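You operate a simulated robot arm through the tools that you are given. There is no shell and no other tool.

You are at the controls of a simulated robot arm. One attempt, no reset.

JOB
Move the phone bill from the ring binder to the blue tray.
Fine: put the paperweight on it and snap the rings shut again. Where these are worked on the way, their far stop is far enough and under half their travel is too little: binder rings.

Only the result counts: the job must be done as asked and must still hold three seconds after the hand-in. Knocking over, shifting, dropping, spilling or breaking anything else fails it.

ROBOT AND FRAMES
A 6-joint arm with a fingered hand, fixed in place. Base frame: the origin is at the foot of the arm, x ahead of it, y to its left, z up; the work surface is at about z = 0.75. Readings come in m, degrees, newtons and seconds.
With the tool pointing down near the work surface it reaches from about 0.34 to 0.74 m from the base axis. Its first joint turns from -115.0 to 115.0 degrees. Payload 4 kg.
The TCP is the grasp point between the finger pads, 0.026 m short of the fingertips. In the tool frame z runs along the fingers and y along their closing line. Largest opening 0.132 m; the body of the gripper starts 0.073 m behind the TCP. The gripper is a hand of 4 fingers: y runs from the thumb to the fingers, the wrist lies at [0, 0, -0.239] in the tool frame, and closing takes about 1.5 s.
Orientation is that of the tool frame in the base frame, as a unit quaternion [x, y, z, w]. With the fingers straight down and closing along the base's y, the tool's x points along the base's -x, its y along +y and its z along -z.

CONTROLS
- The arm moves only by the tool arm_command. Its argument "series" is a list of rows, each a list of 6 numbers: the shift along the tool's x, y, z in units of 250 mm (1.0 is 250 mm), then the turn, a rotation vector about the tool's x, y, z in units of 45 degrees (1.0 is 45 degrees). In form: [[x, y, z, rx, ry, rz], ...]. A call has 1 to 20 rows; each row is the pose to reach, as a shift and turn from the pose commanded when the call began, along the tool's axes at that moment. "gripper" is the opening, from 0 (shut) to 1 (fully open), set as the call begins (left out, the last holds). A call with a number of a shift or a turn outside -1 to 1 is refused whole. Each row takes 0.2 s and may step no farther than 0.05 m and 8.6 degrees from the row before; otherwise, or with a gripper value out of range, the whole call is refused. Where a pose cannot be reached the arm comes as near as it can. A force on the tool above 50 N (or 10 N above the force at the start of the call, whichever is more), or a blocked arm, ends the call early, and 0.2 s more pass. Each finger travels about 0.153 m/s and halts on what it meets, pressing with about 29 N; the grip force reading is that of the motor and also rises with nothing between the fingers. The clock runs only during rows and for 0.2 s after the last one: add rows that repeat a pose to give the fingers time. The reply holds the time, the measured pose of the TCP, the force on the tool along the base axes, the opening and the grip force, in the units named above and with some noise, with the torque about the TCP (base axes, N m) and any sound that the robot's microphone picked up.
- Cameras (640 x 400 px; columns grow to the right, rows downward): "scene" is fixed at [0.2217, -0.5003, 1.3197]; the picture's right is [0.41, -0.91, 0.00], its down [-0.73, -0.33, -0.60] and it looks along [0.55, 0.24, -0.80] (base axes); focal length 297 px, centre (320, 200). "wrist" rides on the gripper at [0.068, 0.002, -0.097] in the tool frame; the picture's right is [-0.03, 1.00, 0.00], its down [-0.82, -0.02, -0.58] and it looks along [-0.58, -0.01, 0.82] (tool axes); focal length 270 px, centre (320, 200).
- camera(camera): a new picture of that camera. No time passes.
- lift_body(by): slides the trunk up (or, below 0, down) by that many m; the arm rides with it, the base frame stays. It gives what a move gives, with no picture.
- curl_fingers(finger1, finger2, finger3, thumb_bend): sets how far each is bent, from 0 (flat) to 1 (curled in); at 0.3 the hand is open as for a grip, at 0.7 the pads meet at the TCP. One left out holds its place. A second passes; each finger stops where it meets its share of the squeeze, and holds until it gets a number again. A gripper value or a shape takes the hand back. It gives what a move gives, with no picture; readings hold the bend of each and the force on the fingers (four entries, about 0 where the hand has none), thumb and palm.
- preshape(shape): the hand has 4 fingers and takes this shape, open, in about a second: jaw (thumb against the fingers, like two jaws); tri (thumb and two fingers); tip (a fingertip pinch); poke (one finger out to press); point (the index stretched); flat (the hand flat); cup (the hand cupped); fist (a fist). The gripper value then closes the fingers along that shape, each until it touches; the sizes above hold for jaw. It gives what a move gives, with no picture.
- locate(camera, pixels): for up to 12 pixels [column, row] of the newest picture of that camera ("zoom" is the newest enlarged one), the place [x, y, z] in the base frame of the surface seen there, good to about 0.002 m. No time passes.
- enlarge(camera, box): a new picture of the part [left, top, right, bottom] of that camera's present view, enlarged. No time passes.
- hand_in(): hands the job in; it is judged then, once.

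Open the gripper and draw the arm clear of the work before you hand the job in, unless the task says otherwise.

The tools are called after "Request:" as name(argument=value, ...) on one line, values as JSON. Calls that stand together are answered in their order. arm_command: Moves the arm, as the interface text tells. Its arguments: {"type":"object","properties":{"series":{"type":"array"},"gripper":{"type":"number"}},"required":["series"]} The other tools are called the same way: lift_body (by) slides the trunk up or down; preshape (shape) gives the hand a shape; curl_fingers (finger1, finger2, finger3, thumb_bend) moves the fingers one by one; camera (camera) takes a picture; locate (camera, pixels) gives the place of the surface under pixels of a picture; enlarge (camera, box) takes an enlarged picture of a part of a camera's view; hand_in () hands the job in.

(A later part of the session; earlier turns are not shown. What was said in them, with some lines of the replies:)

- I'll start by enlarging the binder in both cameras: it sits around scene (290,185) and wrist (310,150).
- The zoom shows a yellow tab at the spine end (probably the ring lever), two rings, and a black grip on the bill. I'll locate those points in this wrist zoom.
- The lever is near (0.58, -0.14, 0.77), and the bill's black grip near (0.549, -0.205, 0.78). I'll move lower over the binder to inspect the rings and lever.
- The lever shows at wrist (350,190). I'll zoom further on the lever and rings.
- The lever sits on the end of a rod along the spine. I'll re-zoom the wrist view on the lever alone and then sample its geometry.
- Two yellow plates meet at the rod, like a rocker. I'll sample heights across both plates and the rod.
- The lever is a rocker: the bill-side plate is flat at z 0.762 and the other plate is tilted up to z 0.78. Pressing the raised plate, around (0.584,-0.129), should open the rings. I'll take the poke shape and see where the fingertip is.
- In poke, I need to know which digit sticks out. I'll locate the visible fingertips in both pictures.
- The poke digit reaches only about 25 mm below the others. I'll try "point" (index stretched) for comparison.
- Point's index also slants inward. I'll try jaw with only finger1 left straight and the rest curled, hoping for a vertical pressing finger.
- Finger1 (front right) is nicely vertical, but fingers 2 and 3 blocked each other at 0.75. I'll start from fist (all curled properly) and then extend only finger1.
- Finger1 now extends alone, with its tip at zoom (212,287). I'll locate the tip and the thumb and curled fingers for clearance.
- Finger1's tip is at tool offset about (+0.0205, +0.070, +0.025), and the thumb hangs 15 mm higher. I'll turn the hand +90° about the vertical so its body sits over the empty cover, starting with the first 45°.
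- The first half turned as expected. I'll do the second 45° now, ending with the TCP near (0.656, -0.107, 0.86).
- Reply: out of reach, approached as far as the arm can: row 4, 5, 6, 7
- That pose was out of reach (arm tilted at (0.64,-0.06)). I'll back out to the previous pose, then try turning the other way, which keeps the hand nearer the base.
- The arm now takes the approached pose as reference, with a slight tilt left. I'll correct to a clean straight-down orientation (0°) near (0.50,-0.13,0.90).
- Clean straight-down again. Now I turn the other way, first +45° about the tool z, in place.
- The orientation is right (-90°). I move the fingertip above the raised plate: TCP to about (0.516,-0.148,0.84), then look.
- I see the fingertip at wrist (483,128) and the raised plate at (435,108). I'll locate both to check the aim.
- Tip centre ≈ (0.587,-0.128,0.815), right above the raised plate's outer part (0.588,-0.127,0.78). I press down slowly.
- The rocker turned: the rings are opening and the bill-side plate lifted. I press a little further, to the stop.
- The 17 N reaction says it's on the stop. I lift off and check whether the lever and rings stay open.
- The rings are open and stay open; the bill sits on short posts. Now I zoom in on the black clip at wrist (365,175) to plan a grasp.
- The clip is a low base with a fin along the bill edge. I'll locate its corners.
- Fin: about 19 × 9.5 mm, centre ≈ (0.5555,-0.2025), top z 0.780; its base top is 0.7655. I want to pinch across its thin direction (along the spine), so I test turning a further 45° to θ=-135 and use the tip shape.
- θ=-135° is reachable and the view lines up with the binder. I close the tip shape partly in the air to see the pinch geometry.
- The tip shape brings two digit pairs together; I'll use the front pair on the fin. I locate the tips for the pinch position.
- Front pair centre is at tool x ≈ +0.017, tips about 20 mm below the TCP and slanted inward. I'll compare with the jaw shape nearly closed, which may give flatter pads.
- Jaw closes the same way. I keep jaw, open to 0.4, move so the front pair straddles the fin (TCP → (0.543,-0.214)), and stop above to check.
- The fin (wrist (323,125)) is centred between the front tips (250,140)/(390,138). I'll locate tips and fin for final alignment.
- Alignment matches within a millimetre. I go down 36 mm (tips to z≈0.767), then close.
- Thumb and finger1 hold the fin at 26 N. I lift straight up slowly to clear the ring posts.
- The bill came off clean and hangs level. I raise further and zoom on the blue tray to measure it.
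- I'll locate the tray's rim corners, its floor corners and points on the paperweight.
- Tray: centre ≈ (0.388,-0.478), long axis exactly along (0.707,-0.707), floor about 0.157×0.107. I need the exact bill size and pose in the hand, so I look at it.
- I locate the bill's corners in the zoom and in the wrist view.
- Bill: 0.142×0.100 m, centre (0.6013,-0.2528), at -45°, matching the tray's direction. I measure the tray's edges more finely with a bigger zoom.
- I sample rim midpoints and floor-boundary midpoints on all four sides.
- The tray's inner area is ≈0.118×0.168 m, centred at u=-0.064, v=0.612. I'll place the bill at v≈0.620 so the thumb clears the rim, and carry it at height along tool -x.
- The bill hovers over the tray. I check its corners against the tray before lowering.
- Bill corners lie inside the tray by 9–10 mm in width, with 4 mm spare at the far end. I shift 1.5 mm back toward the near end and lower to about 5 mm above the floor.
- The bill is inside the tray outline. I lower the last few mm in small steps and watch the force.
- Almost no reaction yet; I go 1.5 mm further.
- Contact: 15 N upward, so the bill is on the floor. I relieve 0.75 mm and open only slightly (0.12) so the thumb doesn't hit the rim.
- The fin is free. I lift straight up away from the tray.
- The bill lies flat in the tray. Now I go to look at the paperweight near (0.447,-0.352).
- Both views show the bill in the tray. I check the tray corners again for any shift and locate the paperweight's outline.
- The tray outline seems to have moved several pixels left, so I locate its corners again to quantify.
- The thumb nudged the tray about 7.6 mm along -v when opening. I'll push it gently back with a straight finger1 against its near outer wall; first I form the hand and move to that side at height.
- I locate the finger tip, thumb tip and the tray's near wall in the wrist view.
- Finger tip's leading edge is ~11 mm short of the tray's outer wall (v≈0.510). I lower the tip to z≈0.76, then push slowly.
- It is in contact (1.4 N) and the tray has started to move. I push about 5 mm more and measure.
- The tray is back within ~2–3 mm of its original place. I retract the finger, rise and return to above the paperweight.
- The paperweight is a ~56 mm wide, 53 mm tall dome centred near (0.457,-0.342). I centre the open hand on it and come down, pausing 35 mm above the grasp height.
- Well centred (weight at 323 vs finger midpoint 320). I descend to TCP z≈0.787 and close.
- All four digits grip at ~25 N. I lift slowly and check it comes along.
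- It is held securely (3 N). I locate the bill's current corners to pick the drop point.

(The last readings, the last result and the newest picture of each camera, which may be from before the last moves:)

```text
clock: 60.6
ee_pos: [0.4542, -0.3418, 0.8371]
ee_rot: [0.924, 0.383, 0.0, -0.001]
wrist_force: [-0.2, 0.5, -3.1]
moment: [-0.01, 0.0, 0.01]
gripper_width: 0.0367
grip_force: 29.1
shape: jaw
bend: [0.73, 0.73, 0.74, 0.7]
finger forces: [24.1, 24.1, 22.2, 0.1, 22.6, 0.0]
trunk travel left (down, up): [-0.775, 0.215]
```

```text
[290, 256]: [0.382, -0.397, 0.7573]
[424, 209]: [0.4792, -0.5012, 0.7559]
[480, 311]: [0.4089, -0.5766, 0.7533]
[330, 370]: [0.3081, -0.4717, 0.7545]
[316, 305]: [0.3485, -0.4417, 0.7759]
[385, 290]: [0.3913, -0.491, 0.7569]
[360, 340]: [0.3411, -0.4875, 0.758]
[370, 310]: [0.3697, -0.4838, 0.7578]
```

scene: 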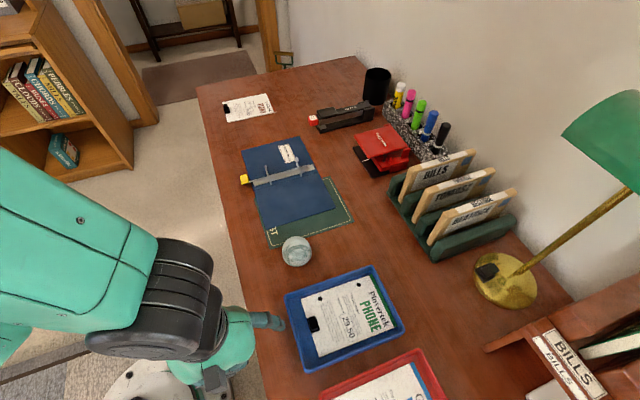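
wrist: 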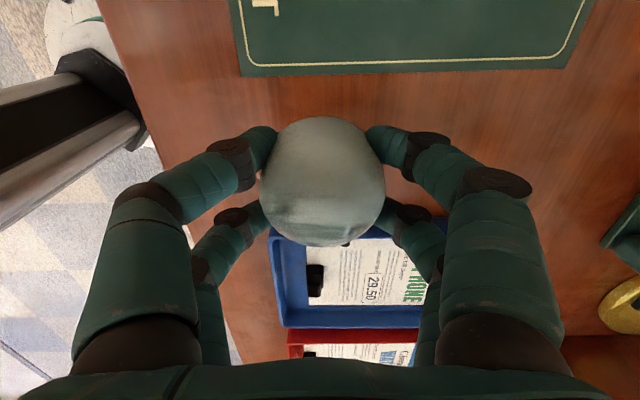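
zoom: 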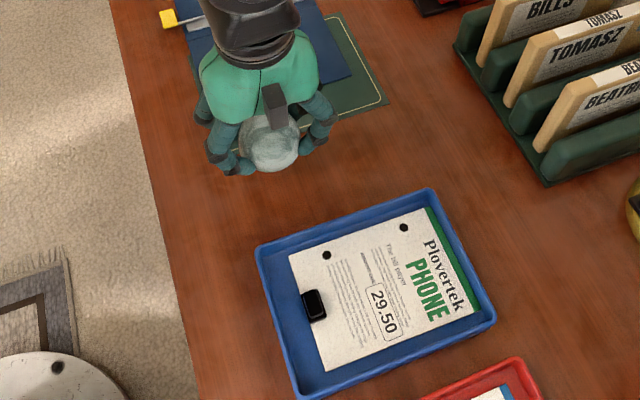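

Bill centre is (0.395,-0.487). I carry the weight to (0.398,-0.490), slightly away from the clip.

Request:
arm_command(series=[[-0.08, 0.035, -0.06, 0, 0, 0], [-0.2, 0.09, -0.08, 0, 0, 0], [-0.34, 0.15, -0.08, 0, 0, 0], [-0.48, 0.21, -0.08, 0, 0, 0], [-0.58, 0.258, -0.08, 0, 0, 0], [-0.58, 0.258, -0.08, 0, 0, 0]])

Request:
camera(camera="wrist")

Request:
enlarge(camera="scene", box=[240, 220, 430, 390])

```text
clock: 62.0
ee_pos: [0.3985, -0.491, 0.8553]
ee_rot: [0.924, 0.382, 0.0, -0.001]
wrist_force: [-0.2, 0.7, -2.2]
moment: [0.01, 0.02, -0.01]
gripper_width: 0.0366
grip_force: 28.8
shape: jaw
bend: [0.73, 0.73, 0.74, 0.7]
finger forces: [24.1, 24.7, 22.1, 0.0, 23.0, 0.1]
trunk travel left (down, up): [-0.775, 0.215]
```

```text
taken
```

wrist: 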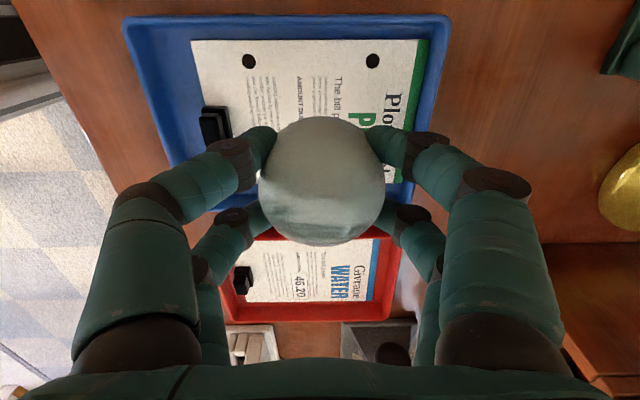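

```text
2.35 times, centred on (335, 305) of scene
```

zoom: 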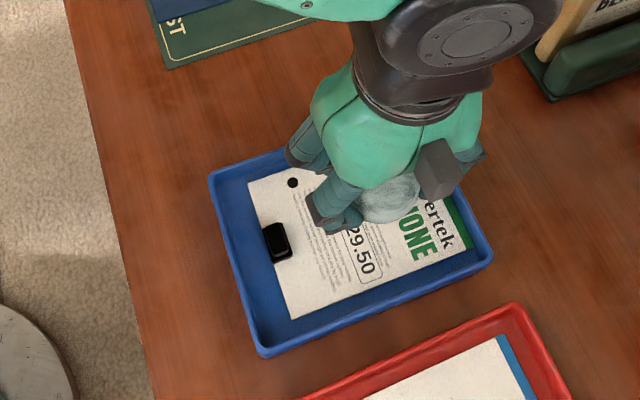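

Everything is clear of the clip and rims. I lower to just above the bill, then the last steps slowly.

Request:
arm_command(series=[[0, 0, 0.08, 0, 0, 0], [0, 0, 0.16, 0, 0, 0], [0, 0, 0.21, 0, 0, 0], [0, 0, 0.225, 0, 0, 0], [0, 0, 0.232, 0, 0, 0], [0, 0, 0.237, 0, 0, 0]])

Request:
arm_command(series=[[0, 0, 0.003, 0, 0, 0], [0, 0, 0.006, 0, 0, 0]])

```text
clock: 63.4
ee_pos: [0.3988, -0.4875, 0.7976]
ee_rot: [0.924, 0.382, 0.0, -0.002]
wrist_force: [0.4, 0.3, -3.3]
moment: [-0.02, -0.03, -0.01]
gripper_width: 0.0365
grip_force: 29.3
shape: jaw
bend: [0.73, 0.73, 0.74, 0.7]
finger forces: [24.1, 24.5, 22.1, 0.0, 23.0, 0.0]
trunk travel left (down, up): [-0.775, 0.215]
```

```text
clock: 64.0
ee_pos: [0.3979, -0.4907, 0.7957]
ee_rot: [0.924, 0.382, 0.0, 0.0]
wrist_force: [1.3, -0.4, 0.6]
moment: [0.01, -0.05, -0.01]
gripper_width: 0.0366
grip_force: 28.8
shape: jaw
bend: [0.73, 0.73, 0.74, 0.7]
finger forces: [24.8, 25.2, 22.4, 0.1, 23.8, 0.0]
trunk travel left (down, up): [-0.775, 0.215]
```

The weight now rests on the bill (force -3.3 → +0.6 N). I open to 0.5.

Request:
arm_command(series=[[0, 0, 0, 0, 0, 0], [0, 0, 0, 0, 0, 0], [0, 0, 0, 0, 0, 0], [0, 0, 0, 0, 0, 0]], gripper=0.5)

Request:
camera(camera="wrist")

```text
clock: 65.0
ee_pos: [0.3983, -0.489, 0.7971]
ee_rot: [0.924, 0.382, 0.0, -0.001]
wrist_force: [0.0, 1.0, -0.5]
moment: [0.0, 0.02, 0.01]
gripper_width: 0.0654
grip_force: 0.1
shape: jaw
bend: [0.73, 0.73, 0.73, 0.7]
finger forces: [0.0, 0.1, 0.1, 0.1, 0.0, 0.0]
trunk travel left (down, up): [-0.775, 0.215]
```

```text
taken
```

wrist: 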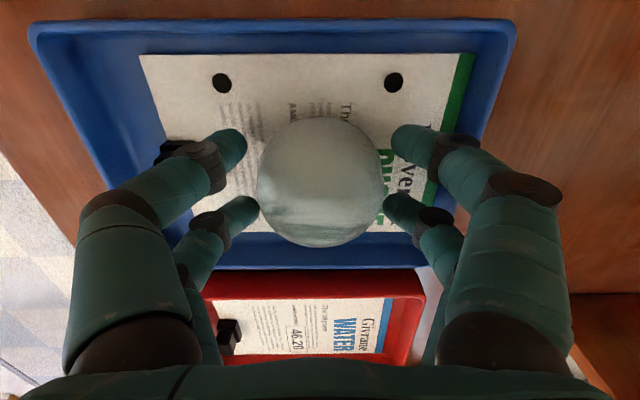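

The weight stands free on the bill. I rise straight up, well clear.

Request:
arm_command(series=[[0, 0, -0.03, 0, 0, 0], [0, 0, -0.1, 0, 0, 0], [0, 0, -0.2, 0, 0, 0], [0, 0, -0.35, 0, 0, 0], [0, 0, -0.49, 0, 0, 0], [0, 0, -0.49, 0, 0, 0]])

Request:
camera(camera="wrist")

Request:
enlarge(camera="scene", box=[240, 220, 430, 390])

```text
clock: 66.4
ee_pos: [0.3977, -0.4895, 0.9184]
ee_rot: [0.924, 0.383, 0.001, 0.0]
wrist_force: [-0.2, 0.6, 1.4]
moment: [0.0, 0.02, -0.01]
gripper_width: 0.0654
grip_force: 0.1
shape: jaw
bend: [0.73, 0.73, 0.73, 0.7]
finger forces: [0.0, 0.1, 0.0, 0.0, 0.0, 0.0]
trunk travel left (down, up): [-0.775, 0.215]
```

```text
taken
```

wrist: 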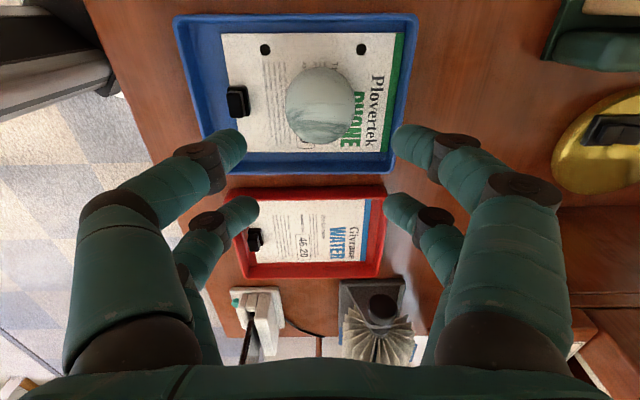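

```text
2.35 times, centred on (335, 305) of scene
```

zoom: 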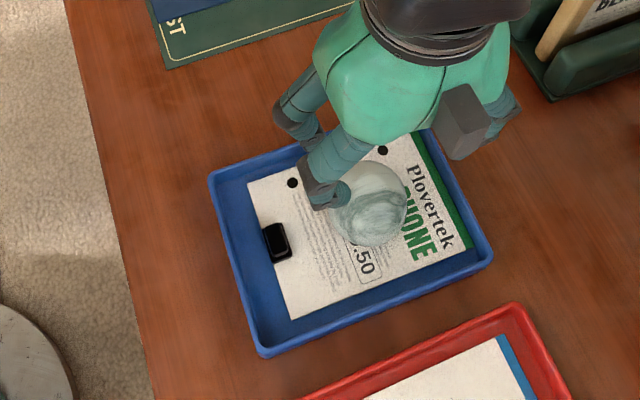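

Bill and weight are in place. Now the rings: I form the single straight finger again and travel to the lever at height, in two legs.

Request:
preshape(shape="fist")

Request:
curl_fingers(finger1=0.3)

Request:
arm_command(series=[[0.12, -0.065, 0, 0, 0, 0], [0.25, -0.13, 0, 0, 0, 0], [0.38, -0.2, 0, 0, 0, 0], [0.51, -0.27, 0, 0, 0, 0], [0.64, -0.34, 0, 0, 0, 0], [0.72, -0.385, 0, 0, 0, 0]])

Request:
arm_command(series=[[0.12, -0.065, 0, 0, 0, 0], [0.25, -0.13, 0, 0, 0, 0], [0.38, -0.2, 0, 0, 0, 0], [0.51, -0.27, 0, 0, 0, 0], [0.64, -0.387, 0, 0, 0, 0], [0.64, -0.387, 0, 0, 0, 0]])

Request:
camera(camera="wrist")

Request:
camera(camera="scene")

```text
clock: 67.3
ee_pos: [0.3987, -0.4905, 0.9176]
ee_rot: [0.924, 0.383, 0.0, -0.001]
wrist_force: [-0.7, 0.1, -0.9]
moment: [-0.02, 0.0, 0.01]
gripper_width: 0.0
grip_force: 0.0
shape: fist
bend: [1.0, 1.0, 1.0, 0.53]
finger forces: [0.0, 0.0, 0.0, 0.0, 0.0, 0.1]
trunk travel left (down, up): [-0.775, 0.215]
```

```text
clock: 68.3
ee_pos: [0.3992, -0.4892, 0.9191]
ee_rot: [0.924, 0.382, 0.001, -0.001]
wrist_force: [-0.1, 0.4, 0.2]
moment: [0.0, -0.03, 0.0]
gripper_width: 0.0523
grip_force: 0.0
shape: fingers
bend: [0.3, 1.0, 1.0, 0.53]
finger forces: [0.0, 0.1, 0.0, 0.0, 0.0, 0.0]
trunk travel left (down, up): [-0.775, 0.215]
```

```text
clock: 69.7
ee_pos: [0.4574, -0.2951, 0.9202]
ee_rot: [0.924, 0.383, 0.001, 0.0]
wrist_force: [-0.1, 0.1, -0.2]
moment: [0.0, -0.04, -0.01]
gripper_width: 0.0523
grip_force: 0.0
shape: fingers
bend: [0.3, 1.0, 1.0, 0.53]
finger forces: [0.0, 0.0, 0.1, 0.1, 0.0, 0.0]
trunk travel left (down, up): [-0.775, 0.215]
```

```text
clock: 71.1
ee_pos: [0.501, -0.1111, 0.9205]
ee_rot: [0.924, 0.382, 0.001, 0.0]
wrist_force: [1.0, -0.7, 0.3]
moment: [0.01, 0.06, 0.01]
gripper_width: 0.0522
grip_force: 0.0
shape: fingers
bend: [0.3, 1.0, 1.0, 0.53]
finger forces: [0.0, 0.0, 0.0, 0.1, 0.0, 0.0]
trunk travel left (down, up): [-0.775, 0.215]
```

```text
taken
```

wrist: 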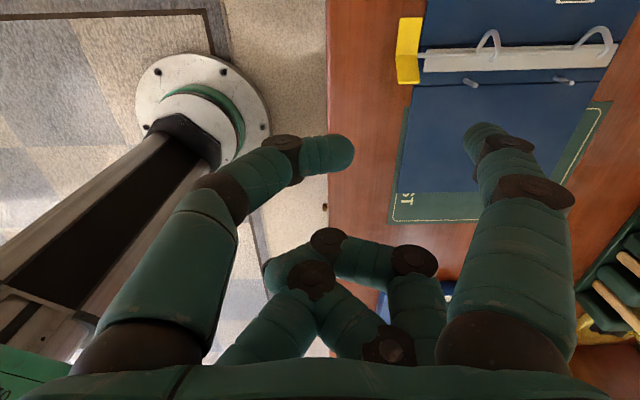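

```text
taken
```

scene: 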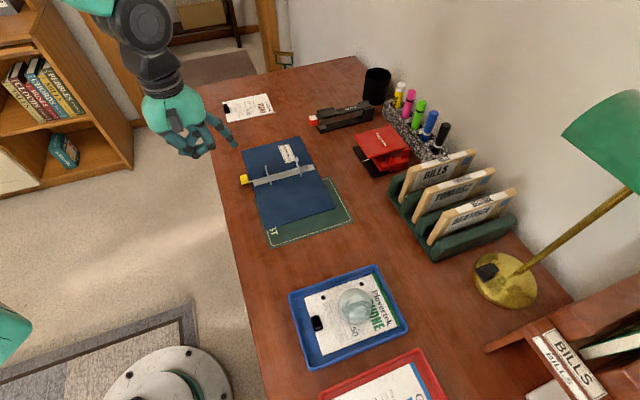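

I zoom in on the lever at wrist (408,50) and locate its raised plate and the fingertip.

Request:
enlarge(camera="wrist", box=[370, 0, 530, 150])

Request:
locate(camera="wrist", pixels=[[480, 126], [468, 138], [495, 128], [398, 80], [418, 82], [408, 78], [400, 55], [420, 55], [408, 68], [410, 30]])

```text
2.67 times, centred on (450, 75) of wrist
```

zoom: 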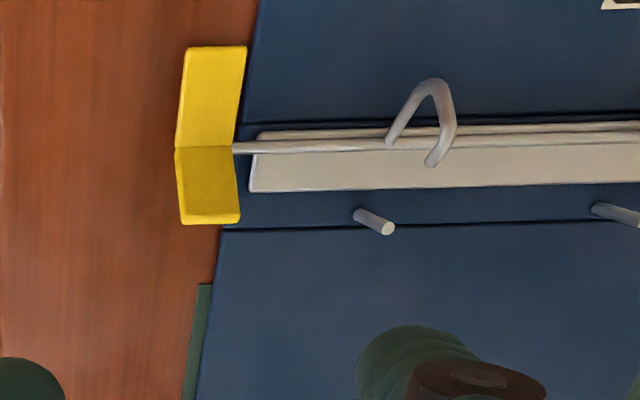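

```text
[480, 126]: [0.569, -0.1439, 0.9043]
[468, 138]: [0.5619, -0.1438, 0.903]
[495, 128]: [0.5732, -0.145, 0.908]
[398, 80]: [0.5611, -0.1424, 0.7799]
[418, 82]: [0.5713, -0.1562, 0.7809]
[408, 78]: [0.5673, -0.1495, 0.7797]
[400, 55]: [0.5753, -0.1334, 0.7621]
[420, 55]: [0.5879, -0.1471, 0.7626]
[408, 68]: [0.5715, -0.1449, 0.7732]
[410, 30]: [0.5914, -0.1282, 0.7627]
```

The raised plate's outer edge is at (0.566,-0.149,0.780) and the tip is right above (u≈0.295, v≈0.505). I descend and press it down.

Request:
arm_command(series=[[0, 0, 0.12, 0, 0, 0], [0, 0, 0.25, 0, 0, 0], [0, 0, 0.36, 0, 0, 0], [0, 0, 0.43, 0, 0, 0], [0, 0, 0.45, 0, 0, 0], [0, 0, 0.465, 0, 0, 0], [0, 0, 0.48, 0, 0, 0], [0, 0, 0.495, 0, 0, 0], [0, 0, 0.508, 0, 0, 0], [0, 0, 0.52, 0, 0, 0], [0, 0, 0.53, 0, 0, 0]])

Request:
enlarge(camera="wrist", box=[370, 0, 570, 200])

Request:
enlarge(camera="scene", box=[210, 120, 330, 240])

```text
clock: 73.5
ee_pos: [0.5023, -0.1135, 0.7873]
ee_rot: [0.924, 0.383, 0.001, 0.0]
wrist_force: [-0.9, -0.1, 0.2]
moment: [-0.02, -0.02, 0.0]
gripper_width: 0.0529
grip_force: 0.4
shape: fingers
bend: [0.3, 1.0, 1.0, 0.53]
finger forces: [0.3, 0.1, 0.0, 0.1, 0.0, 0.1]
trunk travel left (down, up): [-0.775, 0.215]
```

```text
2.00 times, centred on (470, 100) of wrist
```

zoom: 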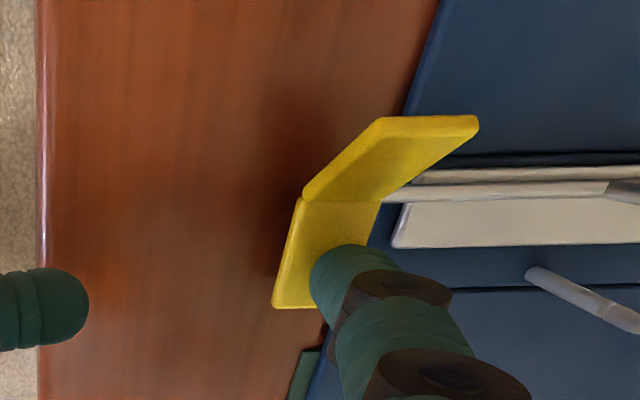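

```text
3.33 times, centred on (270, 180) of scene
```

zoom: 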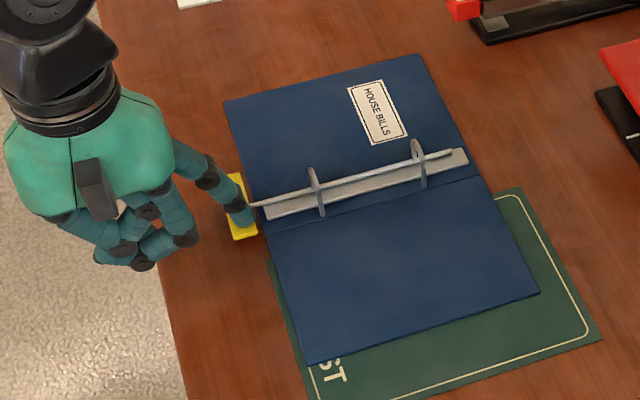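

The lever has tipped over and the rings look closed. I press a little more to the stop.

Request:
arm_command(series=[[0, 0, 0.006, 0, 0, 0], [0, 0, 0.012, 0, 0, 0], [0, 0, 0.018, 0, 0, 0], [0, 0, 0.024, 0, 0, 0], [0, 0, 0.028, 0, 0, 0]])

```text
clock: 74.7
ee_pos: [0.5007, -0.1111, 0.7827]
ee_rot: [0.924, 0.383, 0.002, 0.0]
wrist_force: [-6.3, 7.2, 24.5]
moment: [-0.87, -1.51, 0.18]
gripper_width: 0.0555
grip_force: 12.3
shape: fingers
bend: [0.32, 1.0, 1.0, 0.53]
finger forces: [24.3, 0.0, 0.0, 0.0, 0.1, 0.1]
trunk travel left (down, up): [-0.775, 0.215]
```

The 24 N reaction shows the stop is reached. I lift off and withdraw upward, then check the rings and the whole scene.

Request:
arm_command(series=[[0, 0, -0.03, 0, 0, 0], [0, 0, -0.1, 0, 0, 0], [0, 0, -0.25, 0, 0, 0], [0, 0, -0.4, 0, 0, 0], [0, 0, -0.55, 0, 0, 0], [0, -0.1, -0.65, 0, 0, 0], [0, -0.1, -0.65, 0, 0, 0]])

Request:
preshape(shape="jaw")

Request:
enlarge(camera="scene", box=[210, 120, 330, 240])

Request:
enlarge(camera="scene", box=[270, 230, 430, 390])

Request:
camera(camera="scene")

```text
clock: 76.3
ee_pos: [0.4839, -0.0942, 0.9418]
ee_rot: [0.924, 0.383, 0.001, -0.001]
wrist_force: [-0.7, 0.3, -0.1]
moment: [-0.02, -0.02, -0.01]
gripper_width: 0.053
grip_force: 0.0
shape: fingers
bend: [0.3, 1.0, 1.0, 0.53]
finger forces: [0.0, 0.1, 0.1, 0.0, 0.1, 0.1]
trunk travel left (down, up): [-0.775, 0.215]
```

```text
clock: 77.2
ee_pos: [0.4842, -0.096, 0.9438]
ee_rot: [0.924, 0.383, 0.001, -0.001]
wrist_force: [0.3, 1.1, -1.0]
moment: [0.02, 0.02, -0.01]
gripper_width: 0.1318
grip_force: 0.0
shape: jaw
bend: [0.3, 0.3, 0.3, 0.3]
finger forces: [0.0, 0.0, 0.0, 0.0, 0.1, 0.0]
trunk travel left (down, up): [-0.775, 0.215]
```

```text
3.33 times, centred on (270, 180) of scene
```

zoom: 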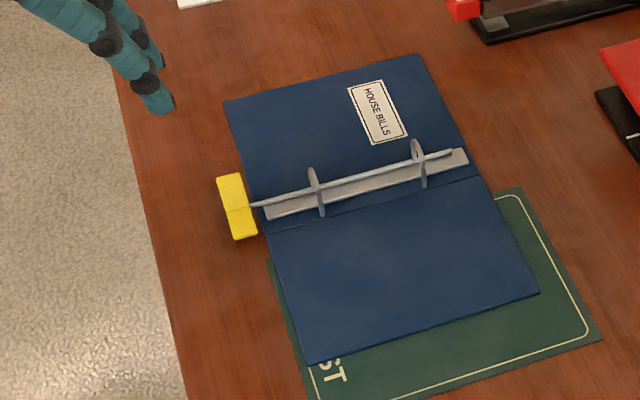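

```text
2.50 times, centred on (350, 310) of scene
```

zoom: 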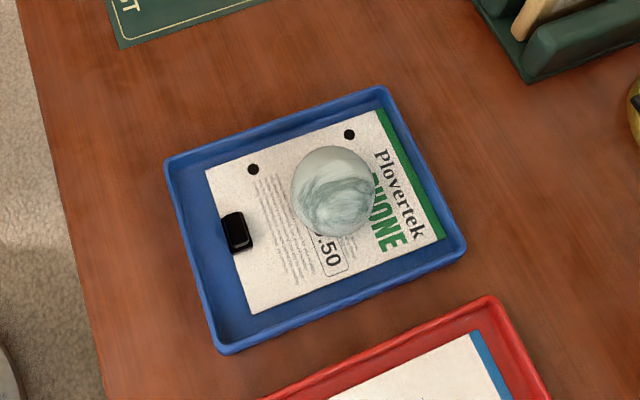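

```text
taken
```

scene: 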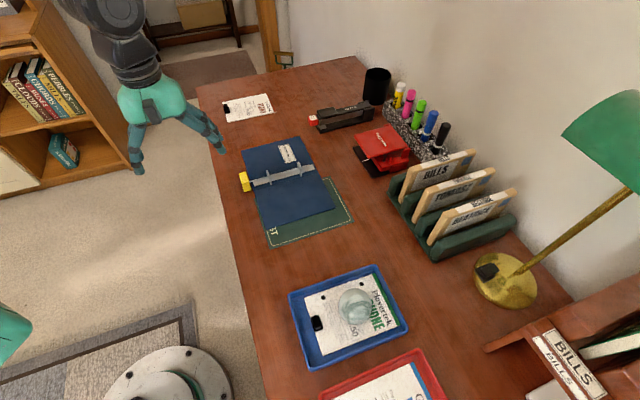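

Everything looks done: bill and weight in the tray, and the lever flipped back. One last close check of the ring closure.

Request:
enlarge(camera="scene", box=[235, 155, 325, 210])

Request:
enlarge(camera="wrist", box=[380, 0, 640, 140])

```text
7.11 times, centred on (280, 182) of scene
```

zoom: 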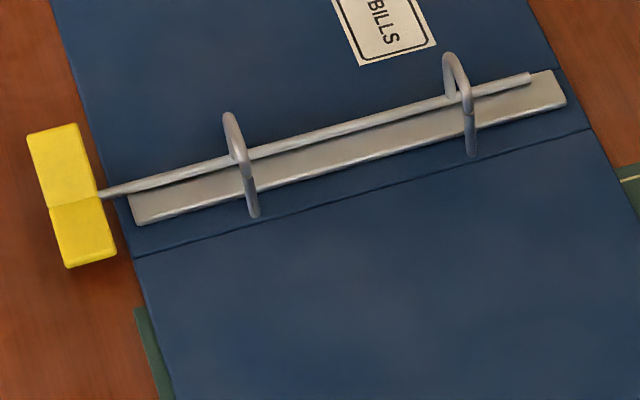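

```text
2.46 times, centred on (510, 70) of wrist
```

zoom: 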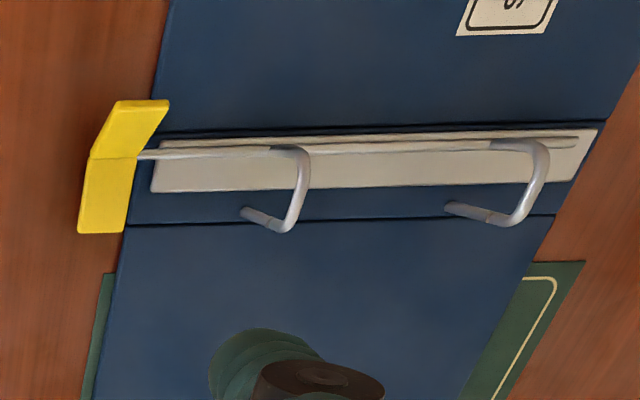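

The ring loops meet the posts, so the rings are closed. The hand is open and clear of the work, and the bill lies in the tray under the weight, so I hand the job in.

Request:
hand_in()

```text
The job is handed in.
```

The phone bill is in the blue tray with the paperweight on it, and the binder rings are shut again. I handed the job in with the hand open and clear of the work. The hand-in gave no verdict.

- **Rings:** I pressed the yellow lever to its stop to open them and to its other stop to close them. In the last close-up both rings meet their posts.
- **Bill and weight:** The bill lies flat inside the tray. The paperweight stands near its middle, away from the black clip.
- **Tray shift:** The thumb pushed the tray about 8 mm when I released the bill. I pushed it back, and it now sits within about 2–3 mm of where it started. If the judging counts any tray movement, this is the one thing that could fail the job.

The final overview showed nothing else knocked over or out of place.
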